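You operate a simulated robot arm through the tools that you are given. There is no shell and no other tool. Be economical: measure what you need, move in short steps, check, and stop when the job is done.

You are at the controls of a simulated two-armed robot. One attempt, no reset.

## Task
Take the cream cloth panel from the long table and lay it out flat on the middle of the long table.

Only the result counts: the job must be done as asked and must still hold three seconds after the hand-in. Knocking over, shifting, dropping, spilling or breaking anything else fails it. Flat cloth is picked up by pressing the open fingertips on it (5 to 10 N) and closing them slowly along it; thin cloth reads only 2 to 8 mm in the jaws.

## Robot
Two 7-joint arms with two-finger parallel grippers on one trunk, on a base that drives. Base frame: it is fixed to the floor where the robot stands at the start and does not move with it; the origin is under the middle of the robot, x ahead of it, y to its left, z up; the surface under the hand at the start is at about z = 0.88. Units: m, rad, N and s.
The left shoulder is at the start at [0.071, 0.156, 1.155], the right one opposite. Places, roughly: cream cloth panel [1, 0, 0.9]; middle of the long table [1, 1.4, 0.9]. Payload 3.91 kg a hand.
The tool frame of a hand sits at the grasp point between the pads (the TCP): z along the fingers, y along the line on which they close. The tips reach 0.03 m beyond it. The gripper opens to 0.11 m. The fingers are 0.02 m wide and 0.01 m thick; the gripper's body (0.048 by 0.112 m) begins 0.055 m behind the TCP.
Orientation is told as [roll, pitch, yaw] about the base's x, y, z axes, in that order, counted from this pose: with the fingers straight down and closing along the base's y, the tool's x points along the base's -x, its y along +y and its z along -z.

## Interface
- The arms move only by the tool apply_moves. It takes "left_deltas", "right_deltas" or both (then of equal length, played together; a hand with none holds still); each is a list of rows, each a list of 2 entries, a list of its own where there are three numbers: the shift along the tool's x, y, z in units of 400 mm (1.0 is 400 mm), then the turn, a rotation vector about the tool's x, y, z in units of 120 degrees (1.0 is 120 degrees). In form: [[[x, y, z], [rx, ry, rz]], ...]. A call has 1 to 20 rows; each row is the pose to reach, as a shift and turn from the pose commanded when the call began, along the tool's axes at that moment. "left_jaw" and "right_jaw" are, for a hand that has rows, the finger opening in m, from 0 to 0.11, set as the call begins (left out, the last holds). A call with a number of a shift or a turn outside -1 to 1 is refused whole. Rows are played at 5 a second. More than 0.05 m and 0.15 rad between two rows, or a gripper value outside its range, and nothing of the call is played. Where a pose cannot be reached the arm comes as near as it can. A force on the tool above 40 N (or 10 N above the force at the start of the call, whichever is more), or a blocked arm, ends the call early, and 0.2 s more pass. The fingers move at their own pace (about 0.108 m/s each) and stop on an object; they squeeze with about 21 N. The grip force told is the motor's: it shows also when the fingers shut on nothing. Time passes only in rows, and 0.2 s behind the last, so rows that repeat a pose let the fingers close. The reply holds the time, the measured pose of the TCP, the force on the tool along the base axes, the opening and the grip force, in the units named above and with some noise, with the torque about the TCP (base axes, N m) and any sound that the robot's microphone picked up.
- Cameras (640 x 400 px; columns grow to the right, rows downward): "scene" is now at [0.1402, 0.0167, 1.3925]; the picture's right is [0.16, -0.99, -0.00], its down [-0.48, -0.08, -0.87] and it looks along [0.86, 0.14, -0.48] (base axes); focal length 252 px, centre (320, 200). "left" rides on the left gripper at [0.072, -0.017, -0.103] in its tool frame; the picture's right is [0.23, 0.97, 0.00], its down [-0.76, 0.18, -0.62] and it looks along [-0.61, 0.14, 0.78] (tool axes); focal length 222 px, centre (320, 200). "right" rides on the right gripper at [0.072, 0.017, -0.104] in its tool frame; the picture's right is [-0.23, 0.97, 0.00], its down [-0.76, -0.18, -0.62] and it looks along [-0.61, -0.14, 0.78] (tool axes); focal length 222 px, centre (320, 200). There is no depth. A picture from a camera that has moved, and an enlarged one, comes with that camera's place and axes in the base frame and with its lens.
- camera(camera): a new picture of that camera. No time passes.
- raise_lower(by): slides the trunk up (or, below 0, down) by that many m; the arms and the scene camera ride with it, the base frame stays. It gives what a move gives, with no picture.
- drive_base(legs): drives the robot by 1 to 6 legs, each [ahead, left, turn to the left] in m, m and rad, along the robot's own axes; the way and the turn of a leg run together, so that a leg with both is an arc; at most 1.5 m and 3.142 rad a leg. The arms and the cameras ride along, it lands a little off, and it stops where it bumps. It gives what a move gives.
- head_to(pan, tilt): turns the head with the scene camera to pan (to the left, within 1.501 rad either way) and tilt (down, from -0.506 to 1.204), counted from straight ahead of the robot. It gives what a move gives.
- inspect(camera, box): a new picture of the part [left, top, right, bottom] of that camera's present view, enlarged. No time passes.
- job_done(): hands the job in; it is judged then, once.

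Work in short steps. Places have to be worked out from the pictures, the camera data and where the tool is seen: move nearer, look again, correct. Check each grasp and each placing, and mend what went wrong. You have 120 turns and 108 pictures in all, those below and enlarged ones among them. Open the grippers and draw the arms clear of the work before you hand the job in, unless the task says otherwise; then end with one line.

The tools are called after "Emit:" as name(argument=value, ...) on one line, values as JSON. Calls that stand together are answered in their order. apply_moves: Moves the arms, as the interface text tells. Its arguments: {"type":"object","properties":{"left_deltas":{"type":"array","items":{"type":"array"}},"left_jaw":{"type":"number"},"right_deltas":{"type":"array","items":{"type":"array"}},"right_jaw":{"type":"number"}},"required":[]} The other tools are called the same way: raise_lower (by) slides the trunk up or down; drive_base (legs) drives the base; head_to (pan, tilt) turns the head that bears the scene camera; camera (camera) takes a picture; inspect (camera, box) takes an enlarged picture of a part of a camera's view; job_done () hands the job in.

At the start:

```text
time: 0.0
left_position: [0.7676, 0.28, 1.0272]
left_tool_rot: [0.0, 0.001, 0.001]
left_wrist_force: [0.6, -0.7, 0.1]
left_wrist_torque: [-0.04, -0.01, 0.02]
left_gripper_width: 0.1101
left_grasp_force: 0.0
right_position: [0.7014, -0.2374, 1.0141]
right_tool_rot: [-0.001, -0.001, 0.0]
right_wrist_force: [0.1, -0.3, -0.6]
right_wrist_torque: [0.01, 0.01, 0.01]
right_gripper_width: 0.1102
right_grasp_force: 0.1
trunk travel left (down, up): [-0.6, 0.34]
robot x, y, heading: [-0.0002, 0.0017, -0.005]
head pan, tilt: [0.159, 0.504]
```

scene: 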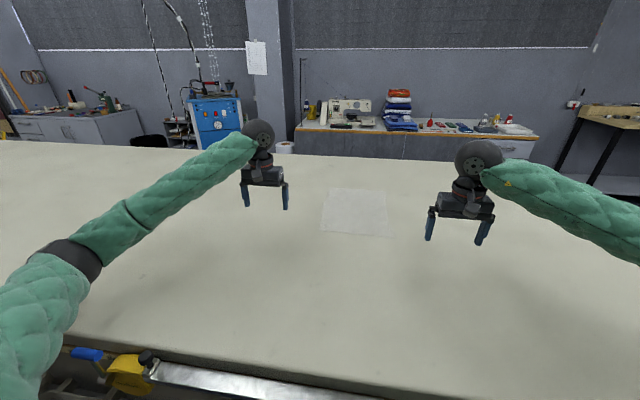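
right: 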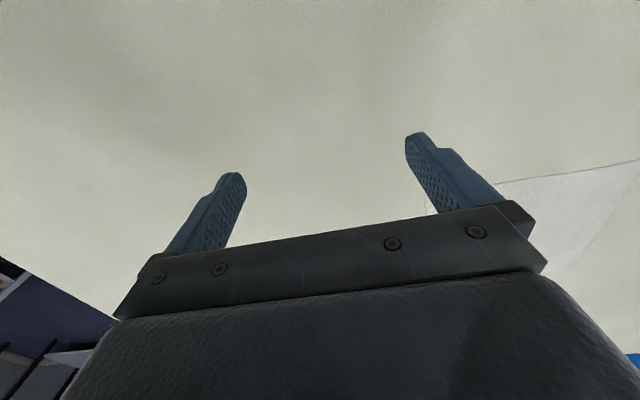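
left: 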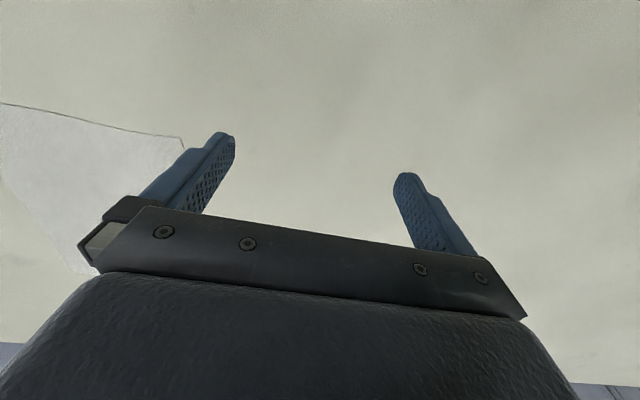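

The cloth seems to span x≈0.84–1.18 and y≈-0.11–0.13. I'll zoom in on it, then turn the head towards the target spot.

Emit:
inspect(camera="scene", box=[280, 160, 430, 255])

Emit:
head_to(pan=0.9, tilt=0.5)

Emit:
camera(camera="scene")

```text
4.21 times, centred on (355, 208) of scene
camera zoom: at [0.1402, 0.0167, 1.3925], right [0.16, -0.99, 0.0], down [-0.48, -0.08, -0.87], along [0.86, 0.14, -0.48], focal length 1060 px, centre (173, 168)
```

zoom: 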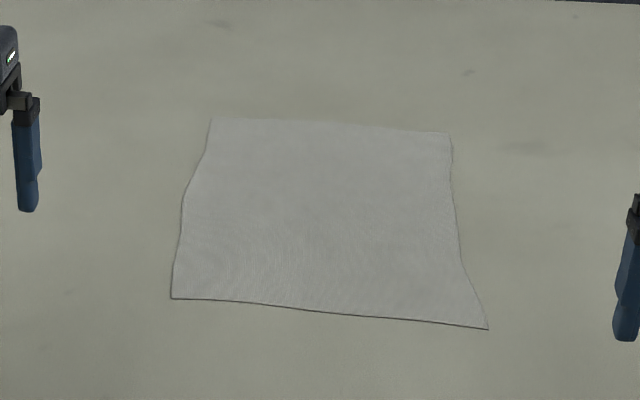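

```text
time: 1.1
left_position: [0.768, 0.2808, 1.0273]
left_tool_rot: [-0.001, 0.001, 0.001]
left_wrist_force: [-1.2, 0.5, -0.3]
left_wrist_torque: [-0.01, 0.0, -0.03]
left_gripper_width: 0.1099
left_grasp_force: 0.0
right_position: [0.6998, -0.2377, 1.0139]
right_tool_rot: [0.002, -0.002, 0.0]
right_wrist_force: [-0.9, -0.4, 0.6]
right_wrist_torque: [-0.01, 0.01, 0.0]
right_gripper_width: 0.11
right_grasp_force: 0.0
trunk travel left (down, up): [-0.6, 0.34]
robot x, y, heading: [0.0044, 0.0008, -0.001]
head pan, tilt: [0.901, 0.499]
```

```text
103 pictures are left
camera scene: at [0.1071, 0.0736, 1.393], right [0.78, -0.62, 0.0], down [-0.3, -0.37, -0.88], along [0.55, 0.69, -0.48], focal length 252 px, centre (320, 200)
```

scene: 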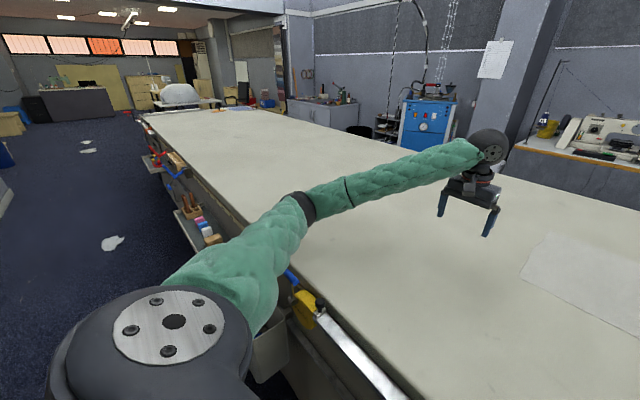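

The table is clear towards the target. Next I'll tilt the head down to see how much room there is between the base and the table edge, in case I need to drive closer.

Emit:
head_to(pan=0.0, tilt=1.2)

Emit:
camera(camera="scene")

Emit:
head_to(pan=1.2, tilt=0.8)

Emit:
camera(camera="scene")

```text
time: 2.3
left_position: [0.7677, 0.2798, 1.0275]
left_tool_rot: [-0.001, 0.0, -0.001]
left_wrist_force: [0.0, -0.4, 0.4]
left_wrist_torque: [0.01, 0.0, 0.0]
left_gripper_width: 0.11
left_grasp_force: 0.2
right_position: [0.7015, -0.237, 1.0145]
right_tool_rot: [0.001, 0.0, -0.002]
right_wrist_force: [-0.4, 0.3, 0.6]
right_wrist_torque: [0.01, -0.02, 0.02]
right_gripper_width: 0.1102
right_grasp_force: 0.0
trunk travel left (down, up): [-0.6, 0.34]
robot x, y, heading: [0.0008, -0.0011, 0.001]
head pan, tilt: [0.0, 1.201]
```

```text
102 pictures are left
camera scene: at [0.1065, 0.0023, 1.3394], right [0.0, -1.0, 0.0], down [-0.93, 0.0, -0.36], along [0.36, 0.0, -0.93], focal length 252 px, centre (320, 200)
```

scene: 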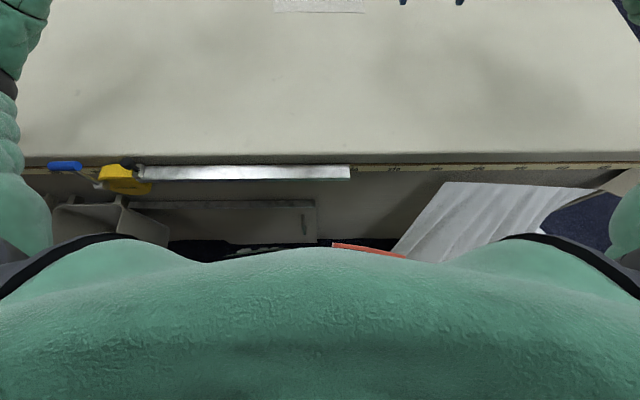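

```text
time: 3.7
left_position: [0.7681, 0.2809, 1.0267]
left_tool_rot: [0.0, -0.001, 0.001]
left_wrist_force: [0.1, 0.4, -0.4]
left_wrist_torque: [-0.01, -0.01, -0.02]
left_gripper_width: 0.1097
left_grasp_force: 0.0
right_position: [0.7008, -0.2379, 1.0143]
right_tool_rot: [0.001, 0.0, 0.001]
right_wrist_force: [0.0, -0.1, -0.2]
right_wrist_torque: [0.01, -0.02, 0.0]
right_gripper_width: 0.1097
right_grasp_force: 0.0
trunk travel left (down, up): [-0.6, 0.34]
robot x, y, heading: [0.0017, -0.0029, -0.005]
head pan, tilt: [1.201, 0.799]
```

```text
101 pictures are left
camera scene: at [0.0797, 0.0775, 1.367], right [0.93, -0.36, 0.0], down [-0.26, -0.67, -0.7], along [0.25, 0.65, -0.72], focal length 252 px, centre (320, 200)
```

scene: 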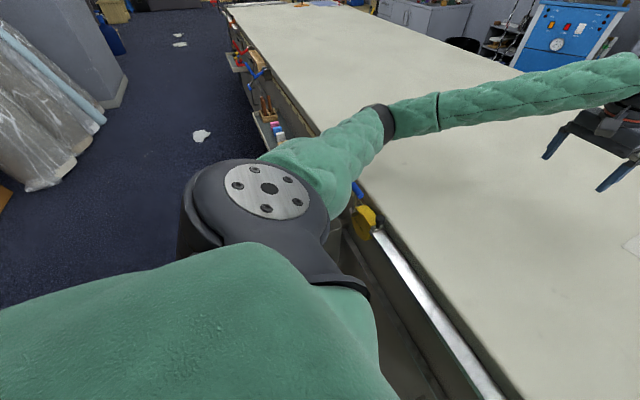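

The table edge is at x≈0.39, so there is little room ahead and I'll only drive sideways. I'll move both hands over the near corners, jaws partly closed, and look again.

Emit:
apply_moves(left_deltas=[[[-0.045, -0.091, 0.036], [0, 0, 0]], [[-0.09, -0.182, 0.072], [0, 0, 0]], [[-0.136, -0.273, 0.108], [0, 0, 0]], [[-0.181, -0.364, 0.144], [0, 0, 0]], [[-0.226, -0.455, 0.18], [0, 0, 0]], [[-0.226, -0.455, 0.18], [0, 0, 0]]], right_deltas=[[[-0.078, 0.07, 0.03], [0, 0, 0]], [[-0.157, 0.139, 0.059], [0, 0, 0]], [[-0.235, 0.209, 0.089], [0, 0, 0]], [[-0.313, 0.279, 0.118], [0, 0, 0]], [[-0.3915, 0.3485, 0.148], [0, 0, 0]], [[-0.3915, 0.3485, 0.148], [0, 0, 0]]], left_jaw=0.035, right_jaw=0.035)

Emit:
head_to(pan=0.0, tilt=0.55)

Emit:
inspect(camera="scene", box=[240, 150, 400, 250])

Emit:
camera(camera="left")

Emit:
camera(camera="right")

```text
time: 5.1
left_position: [0.8555, 0.112, 0.9708]
left_tool_rot: [0.004, -0.016, 0.011]
left_wrist_force: [-0.5, 0.2, 0.4]
left_wrist_torque: [-0.01, 0.0, 0.0]
left_gripper_width: 0.035
left_grasp_force: 0.1
right_position: [0.8517, -0.0896, 0.9639]
right_tool_rot: [-0.003, -0.007, 0.004]
right_wrist_force: [0.0, -0.8, 0.6]
right_wrist_torque: [0.01, -0.01, 0.03]
right_gripper_width: 0.0351
right_grasp_force: 0.1
trunk travel left (down, up): [-0.6, 0.34]
robot x, y, heading: [-0.0008, -0.0016, 0.001]
head pan, tilt: [1.201, 0.799]
```

```text
time: 6.5
left_position: [0.8548, 0.1112, 0.9714]
left_tool_rot: [0.005, -0.018, 0.014]
left_wrist_force: [-0.3, 0.4, 0.2]
left_wrist_torque: [-0.02, 0.03, 0.0]
left_gripper_width: 0.0352
left_grasp_force: 0.1
right_position: [0.8502, -0.0917, 0.9636]
right_tool_rot: [-0.003, -0.007, 0.003]
right_wrist_force: [0.8, -1.0, 0.5]
right_wrist_torque: [0.02, -0.01, 0.0]
right_gripper_width: 0.035
right_grasp_force: 0.2
trunk travel left (down, up): [-0.6, 0.34]
robot x, y, heading: [-0.0004, 0.0024, 0.003]
head pan, tilt: [0.0, 0.55]
```

```text
4.00 times, centred on (320, 200) of scene
camera zoom: at [0.1303, 0.0053, 1.3904], right [0.0, -1.0, 0.0], down [-0.52, 0.0, -0.86], along [0.86, 0.0, -0.52], focal length 1007 px, centre (320, 200)
```

zoom: 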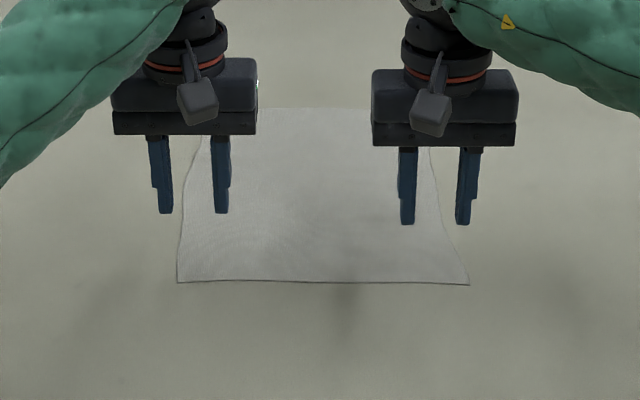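

```text
99 pictures are left
camera left: at [0.7805, 0.0921, 1.0729], right [-0.24, 0.97, 0.0], down [0.75, 0.19, 0.64], along [0.62, 0.15, -0.77], focal length 222 px, centre (320, 200)
```

left: 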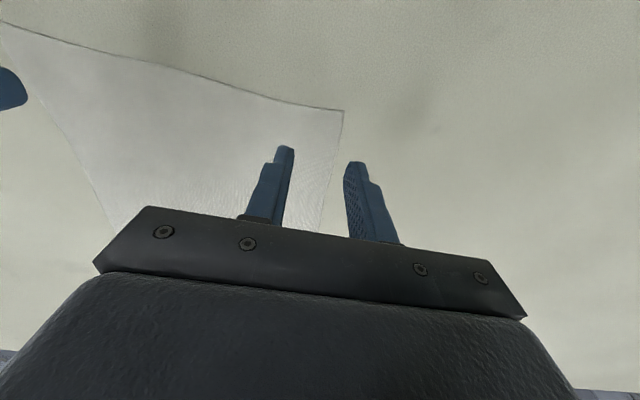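

```text
98 pictures are left
camera right: at [0.777, -0.0745, 1.066], right [0.22, 0.97, 0.0], down [0.76, -0.17, 0.63], along [0.61, -0.14, -0.78], focal length 222 px, centre (320, 200)
```

right: 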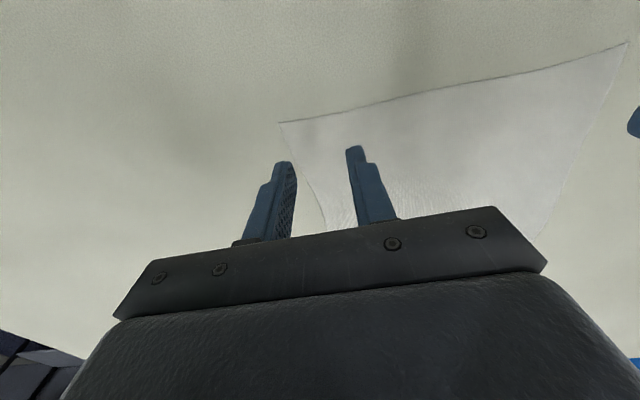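

The wrist cameras put the near corners at about (0.834, 0.125) and (0.834, -0.122), and the arms settled about 1 cm short of the command. I'll correct the positions and lower to just above the table.

Emit:
apply_moves(left_deltas=[[[0.009, -0.016, 0.05], [0, 0, 0]], [[0.0175, -0.0325, 0.1], [0, 0, 0]], [[0.0175, -0.0325, 0.1], [0, 0, 0]], [[0.0175, -0.0325, 0.1], [0, 0, 0]]], right_deltas=[[[0.0025, -0.009, 0.042], [0, 0, 0]], [[0.005, -0.0175, 0.083], [0, 0, 0]], [[0.005, -0.0175, 0.083], [0, 0, 0]], [[0.005, -0.0175, 0.083], [0, 0, 0]]])

Emit:
inspect(camera="scene", box=[260, 170, 380, 245])

```text
time: 7.7
left_position: [0.8675, 0.1207, 0.9762]
left_tool_rot: [0.018, -0.078, 0.047]
left_wrist_force: [0.2, 1.1, -0.3]
left_wrist_torque: [0.0, 0.0, 0.01]
left_gripper_width: 0.035
left_grasp_force: 0.1
right_position: [0.8569, -0.0917, 0.9278]
right_tool_rot: [0.006, -0.006, 0.019]
right_wrist_force: [-0.4, 0.3, -0.7]
right_wrist_torque: [0.05, 0.03, -0.01]
right_gripper_width: 0.0348
right_grasp_force: 0.1
trunk travel left (down, up): [-0.6, 0.34]
robot x, y, heading: [0.0095, -0.001, 0.022]
head pan, tilt: [0.0, 0.55]
stopped in row 4 (left hand): the arm was blocked; the commanded pose is now the measured one
```

```text
5.33 times, centred on (320, 208) of scene
camera zoom: at [0.1378, -0.004, 1.39], right [0.02, -1.0, -0.01], down [-0.52, -0.01, -0.86], along [0.86, 0.02, -0.52], focal length 1343 px, centre (320, 160)
```

zoom: 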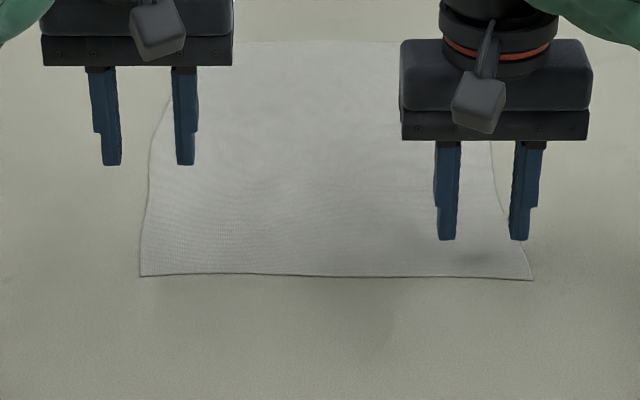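

The left arm is blocked, perhaps with its elbow on the table edge, and the base shifted slightly. I'll look at it before moving on.

Emit:
head_to(pan=0.7, tilt=0.85)

Emit:
camera(camera="scene")

```text
time: 8.8
left_position: [0.8669, 0.1186, 0.9757]
left_tool_rot: [0.015, -0.076, 0.043]
left_wrist_force: [0.4, 1.0, 0.5]
left_wrist_torque: [-0.01, -0.04, -0.01]
left_gripper_width: 0.0352
left_grasp_force: 0.0
right_position: [0.8569, -0.091, 0.932]
right_tool_rot: [0.004, -0.008, 0.02]
right_wrist_force: [0.7, 0.4, -0.2]
right_wrist_torque: [-0.02, 0.01, -0.01]
right_gripper_width: 0.0351
right_grasp_force: 0.1
trunk travel left (down, up): [-0.6, 0.34]
robot x, y, heading: [0.0102, 0.0038, 0.02]
head pan, tilt: [0.7, 0.85]
```

```text
96 pictures are left
camera scene: at [0.1055, 0.0492, 1.366], right [0.66, -0.75, 0.0], down [-0.56, -0.49, -0.67], along [0.5, 0.44, -0.74], focal length 252 px, centre (320, 200)
```

scene: 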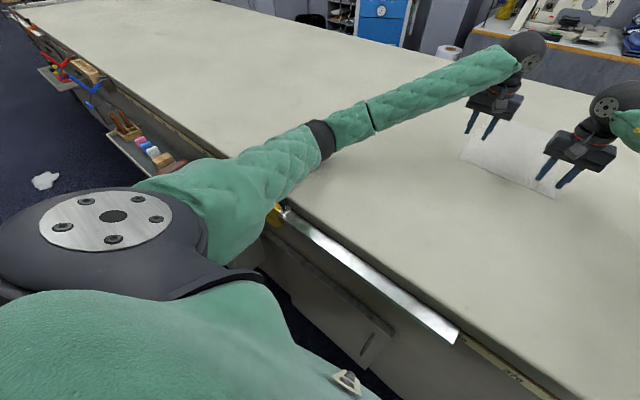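

The left elbow dips down onto the table edge. I'll raise the trunk so the arms reach down from higher up with the elbow clear.

Emit:
raise_lower(by=0.2)

Emit:
camera(camera="scene")

```text
time: 10.9
left_position: [0.8735, 0.1193, 1.1556]
left_tool_rot: [0.011, -0.053, 0.04]
left_wrist_force: [-0.2, -0.8, -0.4]
left_wrist_torque: [-0.01, -0.04, 0.01]
left_gripper_width: 0.0353
left_grasp_force: 0.1
right_position: [0.8651, -0.0874, 1.1206]
right_tool_rot: [0.001, 0.002, 0.018]
right_wrist_force: [0.0, 0.0, 0.2]
right_wrist_torque: [0.0, 0.0, 0.01]
right_gripper_width: 0.0349
right_grasp_force: 0.1
trunk travel left (down, up): [-0.8, 0.14]
robot x, y, heading: [0.0083, 0.0032, 0.022]
head pan, tilt: [0.7, 0.85]
```

```text
95 pictures are left
camera scene: at [0.1181, 0.0542, 1.5629], right [0.66, -0.75, 0.0], down [-0.57, -0.5, -0.66], along [0.5, 0.43, -0.75], focal length 252 px, centre (320, 200)
```

scene: 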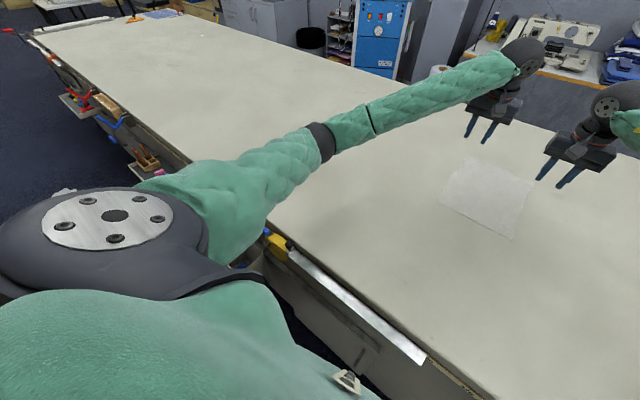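

The elbow now has clearance and the clamp hasn't moved. I'll lower both hands towards the corners and straighten their tilt.

Emit:
apply_moves(left_deltas=[[[0.016, -0.0095, 0.089], [0.001, 0.004, 0.003]], [[0.0315, -0.019, 0.178], [0.002, 0.008, 0.006]], [[0.047, -0.0284, 0.267], [0.003, 0.012, 0.009]], [[0.063, -0.038, 0.356], [0.004, 0.017, 0.013]], [[0.079, -0.0473, 0.445], [0.005, 0.021, 0.016]], [[0.0945, -0.0568, 0.5], [0.005, 0.025, 0.019]], [[0.0945, -0.0568, 0.5], [0.005, 0.025, 0.019]]], right_deltas=[[[0.007, -0.004, 0.075], [0, 0, 0.001]], [[0.014, -0.009, 0.15], [0, 0, 0.003]], [[0.021, -0.013, 0.225], [0, 0, 0.004]], [[0.029, -0.017, 0.3], [0, 0, 0.006]], [[0.036, -0.022, 0.37], [0, 0, 0.007]], [[0.043, -0.026, 0.415], [0, 0, 0.0086]], [[0.043, -0.026, 0.415], [0, 0, 0.0086]]])

Emit:
camera(camera="scene")

```text
time: 12.5
left_position: [0.8468, 0.0988, 0.9545]
left_tool_rot: [0.0, -0.001, 0.001]
left_wrist_force: [0.0, -0.7, 0.1]
left_wrist_torque: [0.02, 0.01, -0.02]
left_gripper_width: 0.0351
left_grasp_force: 0.0
right_position: [0.8485, -0.0974, 0.9559]
right_tool_rot: [-0.001, 0.0, 0.002]
right_wrist_force: [0.3, 0.0, 0.5]
right_wrist_torque: [-0.01, -0.01, -0.01]
right_gripper_width: 0.0349
right_grasp_force: 0.2
trunk travel left (down, up): [-0.8, 0.14]
robot x, y, heading: [0.0077, 0.0009, 0.016]
head pan, tilt: [0.7, 0.85]
```

```text
94 pictures are left
camera scene: at [0.1173, 0.0546, 1.563], right [0.66, -0.75, 0.0], down [-0.57, -0.5, -0.66], along [0.5, 0.43, -0.75], focal length 252 px, centre (320, 200)
```

scene: 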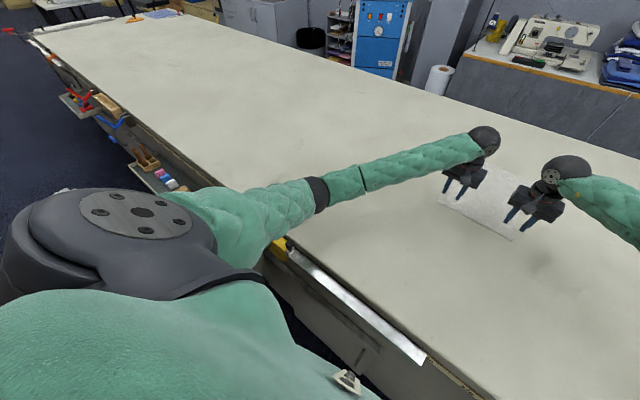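

Both hands are now accurately at (0.847, 0.099) and (0.8485, -0.097). I'll check them against the cloth corners.

Emit:
head_to(pan=0.0, tilt=0.7)

Emit:
inspect(camera="scene", box=[260, 150, 380, 225])

Emit:
camera(camera="left")

Emit:
camera(camera="right")

```text
time: 13.6
left_position: [0.8467, 0.0979, 0.9544]
left_tool_rot: [0.0, 0.0, -0.001]
left_wrist_force: [-0.1, -0.3, 0.5]
left_wrist_torque: [0.0, 0.0, -0.02]
left_gripper_width: 0.035
left_grasp_force: 0.1
right_position: [0.848, -0.0978, 0.9562]
right_tool_rot: [0.0, 0.002, 0.001]
right_wrist_force: [-0.6, 0.8, -0.4]
right_wrist_torque: [-0.02, -0.01, 0.01]
right_gripper_width: 0.035
right_grasp_force: 0.1
trunk travel left (down, up): [-0.8, 0.14]
robot x, y, heading: [0.0081, 0.0022, 0.017]
head pan, tilt: [0.0, 0.7]
```

```text
5.33 times, centred on (320, 188) of scene
camera zoom: at [0.1436, 0.0045, 1.5753], right [0.02, -1.0, 0.0], down [-0.64, -0.01, -0.76], along [0.76, 0.02, -0.64], focal length 1343 px, centre (320, 267)
```

zoom: 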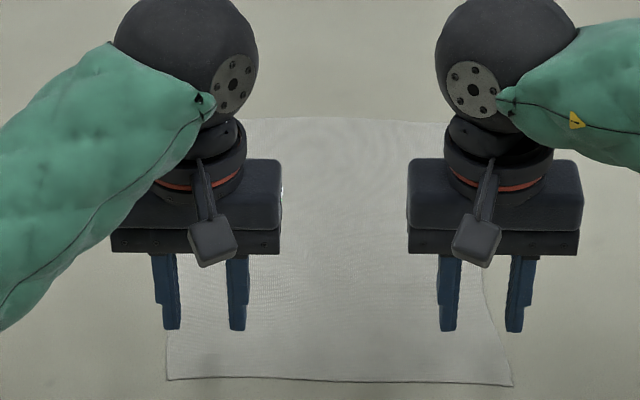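

```text
92 pictures are left
camera left: at [0.7738, 0.0803, 1.0584], right [-0.23, 0.97, 0.0], down [0.76, 0.18, 0.62], along [0.61, 0.14, -0.78], focal length 222 px, centre (320, 200)
```

left: 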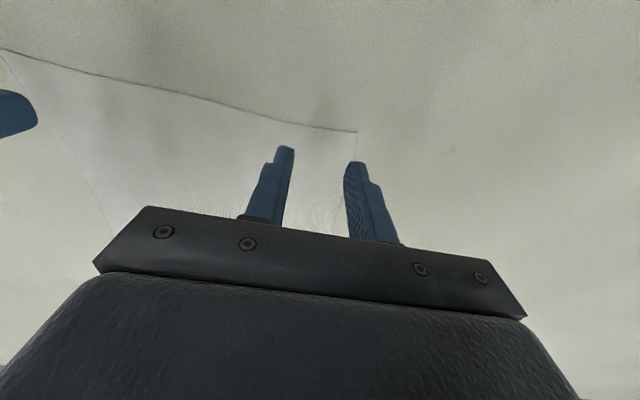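

```text
91 pictures are left
camera right: at [0.7756, -0.08, 1.0591], right [0.23, 0.97, 0.0], down [0.76, -0.18, 0.62], along [0.61, -0.14, -0.78], focal length 222 px, centre (320, 200)
```

right: 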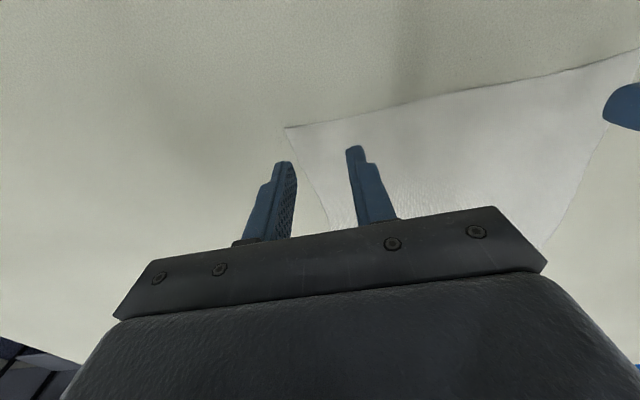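

The right edge bows inwards, so I'll move both hands a little further in, narrow the jaws to 25 mm and lower to just above contact.

Emit:
apply_moves(left_deltas=[[[-0.0075, -0.01, 0.046], [0, 0, 0]], [[-0.0075, -0.01, 0.0925], [0, 0, 0]], [[-0.0075, -0.01, 0.0925], [0, 0, 0]]], right_deltas=[[[-0.005, 0.0245, 0.049], [0, 0, 0]], [[-0.005, 0.0245, 0.0975], [0, 0, 0]], [[-0.005, 0.0245, 0.0975], [0, 0, 0]]], left_jaw=0.025, right_jaw=0.025)

```text
time: 14.4
left_position: [0.8493, 0.0952, 0.918]
left_tool_rot: [-0.001, -0.001, -0.003]
left_wrist_force: [0.5, -0.6, -0.2]
left_wrist_torque: [0.0, 0.0, 0.01]
left_gripper_width: 0.025
left_grasp_force: 0.0
right_position: [0.8492, -0.0881, 0.9172]
right_tool_rot: [-0.001, 0.0, 0.002]
right_wrist_force: [0.2, -0.3, -0.3]
right_wrist_torque: [0.02, -0.03, 0.02]
right_gripper_width: 0.025
right_grasp_force: 0.1
trunk travel left (down, up): [-0.8, 0.14]
robot x, y, heading: [0.0081, -0.0031, 0.018]
head pan, tilt: [0.0, 0.7]
```

No contact yet at z≈0.918, so I'll step down 8 mm.

Emit:
apply_moves(left_deltas=[[[0, 0, 0.01], [0, 0, 0]], [[0, 0, 0.02], [0, 0, 0]]], right_deltas=[[[0, 0, 0.01], [0, 0, 0]], [[0, 0, 0.02], [0, 0, 0]]])

```text
time: 15.0
left_position: [0.8492, 0.0942, 0.9102]
left_tool_rot: [0.0, -0.003, 0.0]
left_wrist_force: [0.2, 0.2, 1.8]
left_wrist_torque: [-0.01, -0.01, -0.01]
left_gripper_width: 0.0251
left_grasp_force: 0.0
right_position: [0.8493, -0.0892, 0.9112]
right_tool_rot: [0.0, 0.001, 0.001]
right_wrist_force: [-0.8, -1.0, 10.2]
right_wrist_torque: [-0.05, 0.08, 0.03]
right_gripper_width: 0.0254
right_grasp_force: 0.1
trunk travel left (down, up): [-0.8, 0.14]
robot x, y, heading: [0.0093, 0.0018, 0.018]
head pan, tilt: [0.0, 0.7]
```

The right hand presses with 10 N and the left with only about 2 N. I'll lower the left a bit more.

Emit:
apply_moves(left_deltas=[[[0, 0, 0.004], [0, 0, 0]], [[0, 0, 0.004], [0, 0, 0]]])

```text
time: 15.6
left_position: [0.8497, 0.0938, 0.9122]
left_tool_rot: [0.0, -0.005, -0.001]
left_wrist_force: [2.3, 1.9, 21.2]
left_wrist_torque: [0.05, 0.04, -0.02]
left_gripper_width: 0.025
left_grasp_force: 0.2
right_position: [0.8504, -0.0892, 0.9121]
right_tool_rot: [0.001, -0.002, 0.002]
right_wrist_force: [3.1, 0.6, 7.1]
right_wrist_torque: [-0.01, -0.09, 0.01]
right_gripper_width: 0.0249
right_grasp_force: 0.0
trunk travel left (down, up): [-0.8, 0.14]
robot x, y, heading: [0.0065, -0.0037, 0.016]
head pan, tilt: [0.0, 0.7]
```

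The left reads 21 N, so I'll back off 1 mm there and start closing slowly.

Emit:
apply_moves(left_deltas=[[[0, 0, -0.0025], [0, 0, 0]], [[0, 0, -0.0025], [0, 0, 0]]], right_deltas=[[[0, 0, 0.0], [0, 0, 0]], [[0, 0, 0.0], [0, 0, 0]]], left_jaw=0.021, right_jaw=0.021)

```text
time: 16.2
left_position: [0.8499, 0.0933, 0.9107]
left_tool_rot: [0.0, -0.005, 0.0]
left_wrist_force: [9.4, -0.8, 23.1]
left_wrist_torque: [0.04, -0.19, 0.01]
left_gripper_width: 0.0208
left_grasp_force: 0.1
right_position: [0.8484, -0.089, 0.9106]
right_tool_rot: [0.0, 0.0, 0.002]
right_wrist_force: [-1.4, 0.8, 10.1]
right_wrist_torque: [0.02, 0.07, 0.01]
right_gripper_width: 0.0199
right_grasp_force: 0.0
trunk travel left (down, up): [-0.8, 0.14]
robot x, y, heading: [0.0072, 0.0006, 0.018]
head pan, tilt: [0.0, 0.7]
```

Emit:
apply_moves(left_deltas=[[[0, 0, -0.004], [0, 0, 0]], [[0, 0, -0.004], [0, 0, 0]]])

Emit:
inspect(camera="scene", box=[260, 150, 380, 225])

```text
time: 16.8
left_position: [0.8479, 0.0935, 0.9104]
left_tool_rot: [0.002, -0.002, -0.001]
left_wrist_force: [5.4, -0.7, 11.1]
left_wrist_torque: [-0.03, -0.14, 0.04]
left_gripper_width: 0.0209
left_grasp_force: 0.5
right_position: [0.8487, -0.0877, 0.9111]
right_tool_rot: [-0.001, 0.0, 0.002]
right_wrist_force: [-5.1, 2.2, 14.1]
right_wrist_torque: [0.05, 0.21, -0.01]
right_gripper_width: 0.0197
right_grasp_force: 0.0
trunk travel left (down, up): [-0.8, 0.14]
robot x, y, heading: [0.0116, -0.0007, 0.022]
head pan, tilt: [0.0, 0.7]
```

```text
5.33 times, centred on (320, 188) of scene
camera zoom: at [0.141, 0.0044, 1.5755], right [0.02, -1.0, 0.0], down [-0.64, -0.01, -0.77], along [0.77, 0.01, -0.64], focal length 1343 px, centre (320, 267)
```

zoom: 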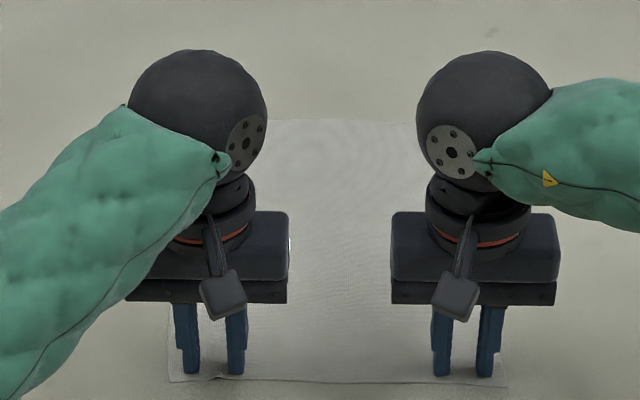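

Both hands press with roughly 11–14 N, and the cloth looks to be buckling slightly. I'll ease off slightly and keep closing in small steps.

Emit:
apply_moves(left_deltas=[[[0, 0, -0.001], [0, 0, 0]], [[0, 0, -0.001], [0, 0, 0]]], right_deltas=[[[0, 0, -0.001], [0, 0, 0]], [[0, 0, -0.001], [0, 0, 0]]], left_jaw=0.016, right_jaw=0.016)

Emit:
apply_moves(left_deltas=[[[0, 0, 0], [0, 0, 0]], [[0, 0, 0], [0, 0, 0]]], right_deltas=[[[0, 0, 0], [0, 0, 0]], [[0, 0, 0], [0, 0, 0]]], left_jaw=0.011, right_jaw=0.011)

Emit:
apply_moves(left_deltas=[[[0, 0, 0], [0, 0, 0]], [[0, 0, 0], [0, 0, 0]]], right_deltas=[[[0, 0, 0], [0, 0, 0]], [[0, 0, 0], [0, 0, 0]]], left_jaw=0.006, right_jaw=0.006)

Emit:
apply_moves(left_deltas=[[[0, 0, 0], [0, 0, 0]], [[0, 0, 0], [0, 0, 0]], [[0, 0, 0], [0, 0, 0]]], right_deltas=[[[0, 0, 0], [0, 0, 0]], [[0, 0, 0], [0, 0, 0]], [[0, 0, 0], [0, 0, 0]]], left_jaw=0.0, right_jaw=0.0)

Emit:
inspect(camera="scene", box=[260, 150, 380, 225])

```text
time: 17.4
left_position: [0.8483, 0.0942, 0.9105]
left_tool_rot: [-0.001, -0.001, -0.003]
left_wrist_force: [0.0, -2.5, 2.8]
left_wrist_torque: [-0.08, 0.06, 0.03]
left_gripper_width: 0.0167
left_grasp_force: 1.3
right_position: [0.8492, -0.0903, 0.9119]
right_tool_rot: [-0.002, 0.0, 0.002]
right_wrist_force: [-1.4, 1.9, 15.6]
right_wrist_torque: [0.04, 0.15, -0.01]
right_gripper_width: 0.0148
right_grasp_force: 0.1
trunk travel left (down, up): [-0.8, 0.14]
robot x, y, heading: [0.0056, 0.0023, 0.024]
head pan, tilt: [0.0, 0.7]
```

```text
time: 18.0
left_position: [0.8488, 0.0939, 0.9112]
left_tool_rot: [0.001, 0.0, -0.003]
left_wrist_force: [0.1, -1.9, 1.1]
left_wrist_torque: [-0.06, 0.0, 0.03]
left_gripper_width: 0.0113
left_grasp_force: 2.6
right_position: [0.8497, -0.0894, 0.9107]
right_tool_rot: [0.0, 0.0, 0.0]
right_wrist_force: [-1.8, 2.8, 19.1]
right_wrist_torque: [0.06, 0.15, -0.04]
right_gripper_width: 0.0114
right_grasp_force: 0.2
trunk travel left (down, up): [-0.8, 0.14]
robot x, y, heading: [0.0103, -0.0003, 0.017]
head pan, tilt: [0.0, 0.7]
```

```text
time: 18.6
left_position: [0.8488, 0.0923, 0.9112]
left_tool_rot: [-0.001, -0.003, 0.0]
left_wrist_force: [0.3, -3.7, 0.4]
left_wrist_torque: [-0.15, -0.02, 0.04]
left_gripper_width: 0.0025
left_grasp_force: 2.7
right_position: [0.8489, -0.089, 0.911]
right_tool_rot: [-0.002, 0.0, -0.001]
right_wrist_force: [1.0, -0.8, 19.7]
right_wrist_torque: [0.0, 0.06, 0.03]
right_gripper_width: 0.0013
right_grasp_force: 0.1
trunk travel left (down, up): [-0.8, 0.14]
robot x, y, heading: [0.0075, -0.0003, 0.017]
head pan, tilt: [0.0, 0.7]
```

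```text
time: 19.4
left_position: [0.8482, 0.0936, 0.9105]
left_tool_rot: [-0.001, -0.004, -0.002]
left_wrist_force: [-0.6, -5.0, -0.2]
left_wrist_torque: [-0.19, -0.03, 0.05]
left_gripper_width: 0.0019
left_grasp_force: 21.5
right_position: [0.8487, -0.089, 0.9113]
right_tool_rot: [0.0, -0.001, 0.002]
right_wrist_force: [2.4, 0.1, 22.2]
right_wrist_torque: [0.0, 0.07, -0.02]
right_gripper_width: 0.0001
right_grasp_force: 20.8
trunk travel left (down, up): [-0.8, 0.14]
robot x, y, heading: [0.0063, 0.0001, 0.02]
head pan, tilt: [0.0, 0.7]
```

```text
5.33 times, centred on (320, 188) of scene
camera zoom: at [0.1417, 0.0041, 1.5755], right [0.02, -1.0, 0.0], down [-0.64, -0.01, -0.77], along [0.77, 0.02, -0.64], focal length 1343 px, centre (320, 267)
```

zoom: 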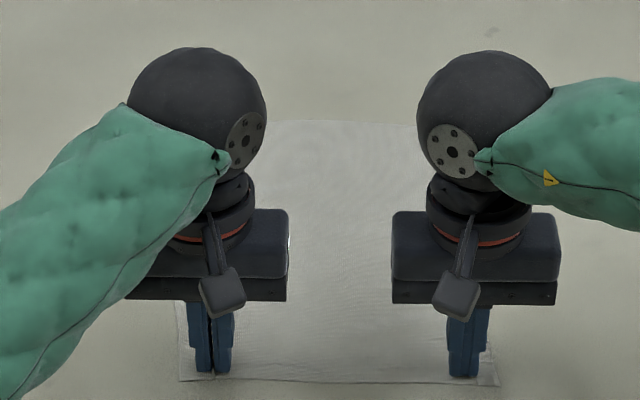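

The left hand holds a fold (1.9 mm), but the right closed on nothing and was pressing too hard. I'll lift the right a little, reopen it and press again more lightly.

Emit:
apply_moves(right_deltas=[[[0, 0, -0.025], [0, 0, 0]], [[0, 0, -0.025], [0, 0, 0]]], right_jaw=0.028)

Emit:
apply_moves(right_deltas=[[[0, 0, 0.01], [0, 0, 0]], [[0, 0, 0.021], [0, 0, 0]], [[0, 0, 0.021], [0, 0, 0]]])

Emit:
inspect(camera="scene", box=[260, 150, 380, 225])

```text
time: 20.0
left_position: [0.8497, 0.0945, 0.9112]
left_tool_rot: [0.001, -0.001, 0.0]
left_wrist_force: [-0.1, -0.1, 9.0]
left_wrist_torque: [0.03, 0.04, -0.01]
left_gripper_width: 0.0018
left_grasp_force: 20.7
right_position: [0.8501, -0.0892, 0.9178]
right_tool_rot: [0.0, 0.001, 0.004]
right_wrist_force: [0.1, 0.1, 0.3]
right_wrist_torque: [0.02, 0.01, -0.01]
right_gripper_width: 0.0278
right_grasp_force: 0.0
trunk travel left (down, up): [-0.8, 0.14]
robot x, y, heading: [0.011, -0.0038, 0.015]
head pan, tilt: [0.0, 0.7]
```

```text
time: 20.8
left_position: [0.8501, 0.0948, 0.9111]
left_tool_rot: [-0.001, -0.001, 0.001]
left_wrist_force: [3.4, 1.0, 11.2]
left_wrist_torque: [0.05, -0.1, -0.02]
left_gripper_width: 0.0018
left_grasp_force: 21.0
right_position: [0.8495, -0.0878, 0.9125]
right_tool_rot: [0.0, 0.0, 0.002]
right_wrist_force: [0.3, 0.3, 0.7]
right_wrist_torque: [0.03, 0.01, 0.01]
right_gripper_width: 0.028
right_grasp_force: 0.0
trunk travel left (down, up): [-0.8, 0.14]
robot x, y, heading: [0.0065, -0.0011, 0.018]
head pan, tilt: [0.0, 0.7]
```

```text
5.33 times, centred on (320, 188) of scene
camera zoom: at [0.1428, 0.0045, 1.5754], right [0.02, -1.0, 0.0], down [-0.64, -0.01, -0.76], along [0.76, 0.02, -0.64], focal length 1343 px, centre (320, 267)
```

zoom: 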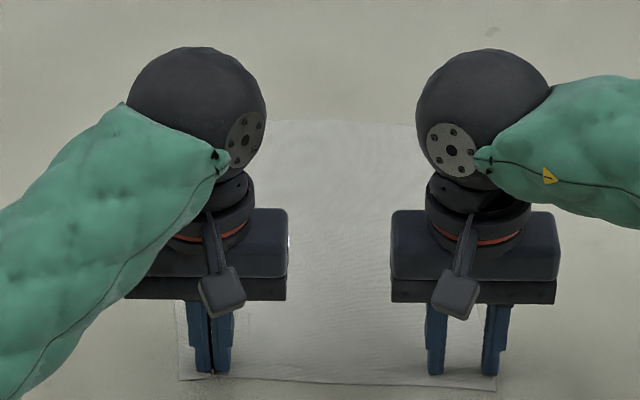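

The right outer finger is almost on the cloth's edge. I'll shift it 1 cm inwards and then press.

Emit:
apply_moves(right_deltas=[[[0, 0.025, -0.005], [0, 0, 0]], [[0, 0.025, 0.0025], [0, 0, 0]], [[0, 0.025, 0.0025], [0, 0, 0]]])

```text
time: 21.6
left_position: [0.8492, 0.0939, 0.9108]
left_tool_rot: [0.0, -0.002, 0.0]
left_wrist_force: [4.4, -0.1, 9.9]
left_wrist_torque: [0.04, -0.13, 0.0]
left_gripper_width: 0.0019
left_grasp_force: 21.1
right_position: [0.8502, -0.0772, 0.9108]
right_tool_rot: [0.001, 0.0, 0.002]
right_wrist_force: [0.6, 1.1, 7.3]
right_wrist_torque: [-0.05, -0.01, -0.02]
right_gripper_width: 0.0281
right_grasp_force: 0.0
trunk travel left (down, up): [-0.8, 0.14]
robot x, y, heading: [0.0043, -0.0028, 0.018]
head pan, tilt: [0.0, 0.7]
```

The right hand presses with 7 N, which is what I want. I'll close it in small steps.

Emit:
apply_moves(right_deltas=[[[0, 0, 0], [0, 0, 0]]], right_jaw=0.023)

Emit:
apply_moves(right_deltas=[[[0, 0, 0], [0, 0, 0]]], right_jaw=0.018)

Emit:
apply_moves(right_deltas=[[[0, 0, 0], [0, 0, 0]]], right_jaw=0.013)

Emit:
inspect(camera="scene", box=[320, 180, 380, 230])

```text
time: 22.0
left_position: [0.8491, 0.093, 0.9122]
left_tool_rot: [0.001, 0.0, -0.002]
left_wrist_force: [4.4, 0.1, 8.8]
left_wrist_torque: [0.03, -0.1, 0.0]
left_gripper_width: 0.0017
left_grasp_force: 21.1
right_position: [0.8502, -0.0783, 0.9113]
right_tool_rot: [-0.001, -0.001, 0.001]
right_wrist_force: [2.5, 1.0, 9.4]
right_wrist_torque: [-0.02, -0.04, 0.0]
right_gripper_width: 0.0213
right_grasp_force: 0.0
trunk travel left (down, up): [-0.8, 0.14]
robot x, y, heading: [0.0075, -0.0029, 0.019]
head pan, tilt: [0.0, 0.7]
```

```text
time: 22.4
left_position: [0.8487, 0.0945, 0.9121]
left_tool_rot: [0.0, -0.003, -0.002]
left_wrist_force: [3.9, -0.5, 8.0]
left_wrist_torque: [-0.01, -0.12, 0.04]
left_gripper_width: 0.0017
left_grasp_force: 21.3
right_position: [0.8494, -0.0784, 0.9121]
right_tool_rot: [0.0, -0.001, 0.001]
right_wrist_force: [2.1, 2.1, 12.5]
right_wrist_torque: [0.0, 0.01, -0.01]
right_gripper_width: 0.0167
right_grasp_force: 0.0
trunk travel left (down, up): [-0.8, 0.14]
robot x, y, heading: [0.0088, -0.0001, 0.019]
head pan, tilt: [0.0, 0.7]
```

```text
time: 22.8
left_position: [0.8495, 0.093, 0.9113]
left_tool_rot: [0.001, -0.002, -0.002]
left_wrist_force: [3.2, -2.8, 6.5]
left_wrist_torque: [-0.09, -0.08, -0.01]
left_gripper_width: 0.0017
left_grasp_force: 20.8
right_position: [0.85, -0.078, 0.9116]
right_tool_rot: [-0.001, -0.001, 0.003]
right_wrist_force: [1.9, 4.5, 13.6]
right_wrist_torque: [0.13, -0.07, 0.03]
right_gripper_width: 0.0129
right_grasp_force: 0.0
trunk travel left (down, up): [-0.8, 0.14]
robot x, y, heading: [0.0054, -0.0022, 0.019]
head pan, tilt: [0.0, 0.7]
```

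```text
8.00 times, centred on (350, 205) of scene
camera zoom: at [0.1419, 0.0046, 1.5755], right [0.02, -1.0, 0.0], down [-0.64, -0.01, -0.77], along [0.77, 0.01, -0.64], focal length 2014 px, centre (80, 160)
```

zoom: 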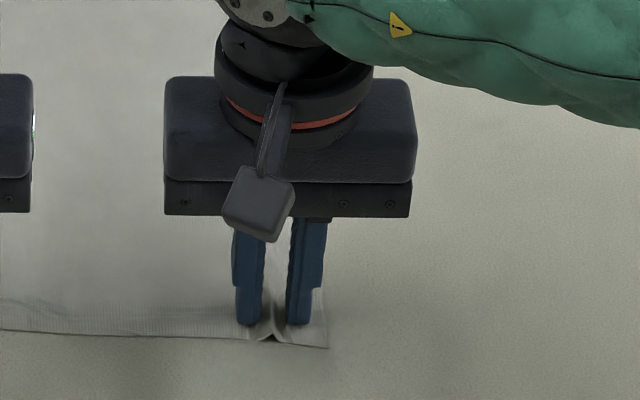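

A clear fold has formed between the right fingers. I'll finish closing on it.

Emit:
apply_moves(right_deltas=[[[0, 0, 0], [0, 0, 0]]], right_jaw=0.008)

Emit:
apply_moves(right_deltas=[[[0, 0, -0.001], [0, 0, 0]]], right_jaw=0.004)

Emit:
apply_moves(right_deltas=[[[0, 0, 0], [0, 0, 0]], [[0, 0, 0], [0, 0, 0]], [[0, 0, 0], [0, 0, 0]]], right_jaw=0.0)

Emit:
inspect(camera="scene", box=[260, 160, 380, 235])

```text
time: 23.2
left_position: [0.8494, 0.0938, 0.9113]
left_tool_rot: [0.002, -0.002, -0.001]
left_wrist_force: [1.4, -6.0, 5.7]
left_wrist_torque: [-0.2, -0.03, 0.0]
left_gripper_width: 0.0015
left_grasp_force: 20.9
right_position: [0.8489, -0.0768, 0.9104]
right_tool_rot: [0.001, -0.001, 0.001]
right_wrist_force: [1.1, 6.7, 14.1]
right_wrist_torque: [0.2, 0.07, -0.01]
right_gripper_width: 0.0086
right_grasp_force: 0.3
trunk travel left (down, up): [-0.8, 0.14]
robot x, y, heading: [0.0042, 0.0003, 0.02]
head pan, tilt: [0.0, 0.7]
```

```text
time: 23.6
left_position: [0.8491, 0.093, 0.9122]
left_tool_rot: [0.0, -0.002, -0.002]
left_wrist_force: [-0.2, -11.1, 3.9]
left_wrist_torque: [-0.37, 0.02, 0.02]
left_gripper_width: 0.0017
left_grasp_force: 20.6
right_position: [0.849, -0.0774, 0.9112]
right_tool_rot: [0.0, -0.001, 0.002]
right_wrist_force: [0.0, 10.4, 12.8]
right_wrist_torque: [0.29, 0.08, 0.04]
right_gripper_width: 0.0052
right_grasp_force: 9.2
trunk travel left (down, up): [-0.8, 0.14]
robot x, y, heading: [0.0084, -0.0022, 0.019]
head pan, tilt: [0.0, 0.7]
```

```text
time: 24.4
left_position: [0.848, 0.0939, 0.9124]
left_tool_rot: [0.0, -0.004, -0.002]
left_wrist_force: [-0.4, -16.6, 3.9]
left_wrist_torque: [-0.56, 0.01, 0.03]
left_gripper_width: 0.0023
left_grasp_force: 20.8
right_position: [0.8488, -0.0785, 0.9104]
right_tool_rot: [0.001, -0.001, 0.001]
right_wrist_force: [-0.4, 17.1, 11.4]
right_wrist_torque: [0.53, 0.11, -0.01]
right_gripper_width: 0.0019
right_grasp_force: 21.1
trunk travel left (down, up): [-0.8, 0.14]
robot x, y, heading: [0.0065, -0.0028, 0.019]
head pan, tilt: [0.0, 0.7]
```

```text
5.33 times, centred on (320, 198) of scene
camera zoom: at [0.1419, 0.0045, 1.5754], right [0.02, -1.0, 0.0], down [-0.64, -0.01, -0.77], along [0.77, 0.01, -0.64], focal length 1343 px, centre (320, 213)
```

zoom: 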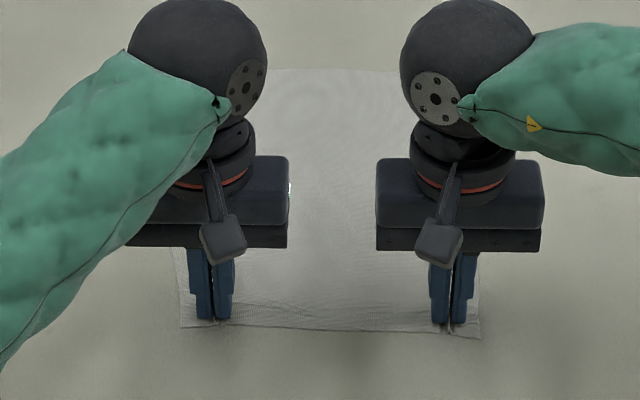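

Both hands now grip (2.3 and 1.9 mm), but there is about 17 N of tension between them. I'll relax it slightly and lift slowly.

Emit:
apply_moves(left_deltas=[[[0, -0.0035, -0.01], [0, 0, 0]], [[0, -0.0035, -0.05], [0, 0, 0]], [[0, -0.0035, -0.1], [0, 0, 0]], [[0, -0.0035, -0.15], [0, 0, 0]], [[0, -0.0035, -0.2], [0, 0, 0]], [[0, -0.0035, -0.25], [0, 0, 0]]], right_deltas=[[[0, 0.0035, -0.01], [0, 0, 0]], [[0, 0.0035, -0.05], [0, 0, 0]], [[0, 0.0035, -0.1], [0, 0, 0]], [[0, 0.0035, -0.15], [0, 0, 0]], [[0, 0.0035, -0.2], [0, 0, 0]], [[0, 0.0035, -0.25], [0, 0, 0]]])

Emit:
camera(camera="scene")

```text
time: 25.8
left_position: [0.8468, 0.0929, 1.0114]
left_tool_rot: [0.001, -0.002, -0.002]
left_wrist_force: [-1.0, -11.0, -0.6]
left_wrist_torque: [-0.34, 0.0, 0.04]
left_gripper_width: 0.002
left_grasp_force: 21.2
right_position: [0.8505, -0.0762, 1.0111]
right_tool_rot: [0.0, 0.001, 0.001]
right_wrist_force: [0.0, 11.6, -0.1]
right_wrist_torque: [0.34, -0.01, -0.05]
right_gripper_width: 0.0019
right_grasp_force: 21.0
trunk travel left (down, up): [-0.8, 0.14]
robot x, y, heading: [0.011, -0.0007, 0.02]
head pan, tilt: [0.0, 0.7]
```

```text
85 pictures are left
camera scene: at [0.1432, 0.0051, 1.5752], right [0.02, -1.0, 0.0], down [-0.64, -0.01, -0.76], along [0.76, 0.01, -0.64], focal length 252 px, centre (320, 200)
```

scene: 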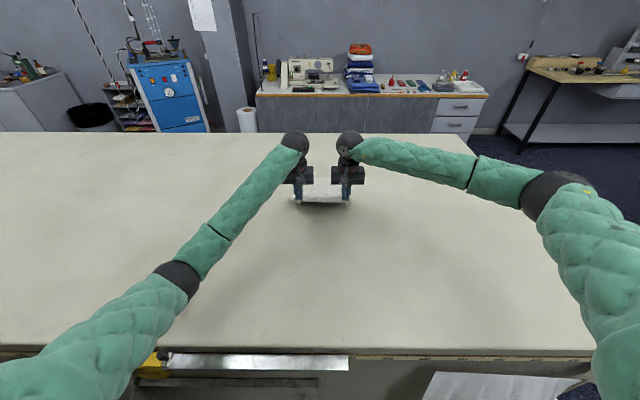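

The cloth is coming up with both hands. I'll relax the sideways tension a bit more, raise the arms 0.11 m, then lift the trunk so the cloth hangs clear.

Emit:
apply_moves(left_deltas=[[[0, -0.004, -0.05], [0, 0, 0]], [[0, -0.004, -0.1], [0, 0, 0]], [[0, -0.004, -0.15], [0, 0, 0]], [[0, -0.004, -0.2], [0, 0, 0]], [[0, -0.004, -0.27], [0, 0, 0]]], right_deltas=[[[0, 0.004, -0.05], [0, 0, 0]], [[0, 0.004, -0.1], [0, 0, 0]], [[0, 0.004, -0.15], [0, 0, 0]], [[0, 0.004, -0.2], [0, 0, 0]], [[0, 0.004, -0.27], [0, 0, 0]]])

Emit:
raise_lower(by=0.139)

Emit:
camera(camera="scene")

```text
time: 27.0
left_position: [0.8476, 0.0904, 1.119]
left_tool_rot: [-0.001, -0.003, -0.003]
left_wrist_force: [0.0, -6.5, -0.3]
left_wrist_torque: [-0.21, -0.04, -0.01]
left_gripper_width: 0.0015
left_grasp_force: 21.4
right_position: [0.8483, -0.0773, 1.1196]
right_tool_rot: [0.0, 0.0, 0.002]
right_wrist_force: [-0.1, 5.6, -0.7]
right_wrist_torque: [0.21, -0.02, -0.01]
right_gripper_width: 0.0021
right_grasp_force: 20.7
trunk travel left (down, up): [-0.8, 0.14]
robot x, y, heading: [0.002, 0.0001, 0.019]
head pan, tilt: [0.0, 0.7]
```

```text
time: 28.7
left_position: [0.8486, 0.0912, 1.2569]
left_tool_rot: [-0.001, -0.001, -0.002]
left_wrist_force: [-1.0, -5.6, -0.9]
left_wrist_torque: [-0.21, -0.01, 0.02]
left_gripper_width: 0.0017
left_grasp_force: 21.1
right_position: [0.8494, -0.0766, 1.2585]
right_tool_rot: [0.0, 0.002, 0.002]
right_wrist_force: [0.6, 5.8, -0.8]
right_wrist_torque: [0.19, 0.01, 0.01]
right_gripper_width: 0.0016
right_grasp_force: 20.9
trunk travel left (down, up): [-0.939, 0.001]
robot x, y, heading: [0.009, -0.0028, 0.023]
head pan, tilt: [0.0, 0.7]
```

```text
84 pictures are left
camera scene: at [0.1438, 0.0044, 1.7142], right [0.02, -1.0, 0.0], down [-0.64, -0.01, -0.76], along [0.76, 0.02, -0.64], focal length 252 px, centre (320, 200)
```

scene: 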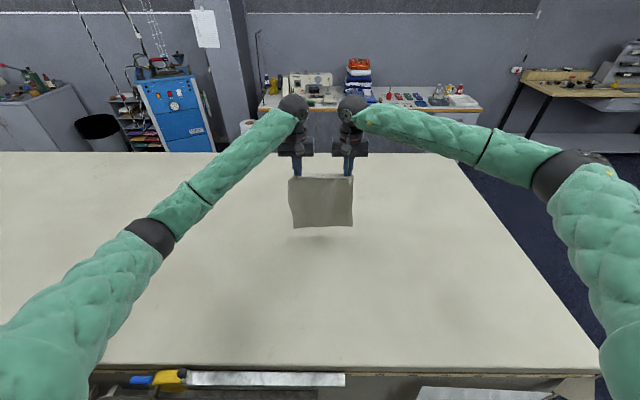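

The cloth hangs freely from both hands. Before driving I'll look left along the table side, because trays stick out there.

Emit:
head_to(pan=1.35, tilt=0.6)

Emit:
camera(camera="scene")

```text
time: 30.2
left_position: [0.8488, 0.0912, 1.2578]
left_tool_rot: [0.0, 0.0, -0.002]
left_wrist_force: [0.8, -5.9, 0.3]
left_wrist_torque: [-0.18, 0.01, 0.0]
left_gripper_width: 0.0017
left_grasp_force: 21.2
right_position: [0.8496, -0.0773, 1.2587]
right_tool_rot: [0.0, 0.001, 0.002]
right_wrist_force: [0.3, 6.7, 0.0]
right_wrist_torque: [0.21, 0.01, 0.01]
right_gripper_width: 0.0018
right_grasp_force: 21.3
trunk travel left (down, up): [-0.939, 0.001]
robot x, y, heading: [0.004, -0.0002, 0.023]
head pan, tilt: [1.349, 0.6]
```

```text
83 pictures are left
camera scene: at [0.0766, 0.0893, 1.7229], right [0.98, -0.2, 0.0], down [-0.11, -0.55, -0.82], along [0.17, 0.81, -0.57], focal length 252 px, centre (320, 200)
```

scene: 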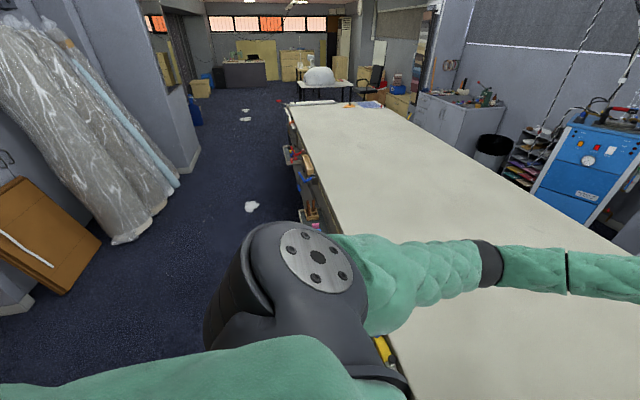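

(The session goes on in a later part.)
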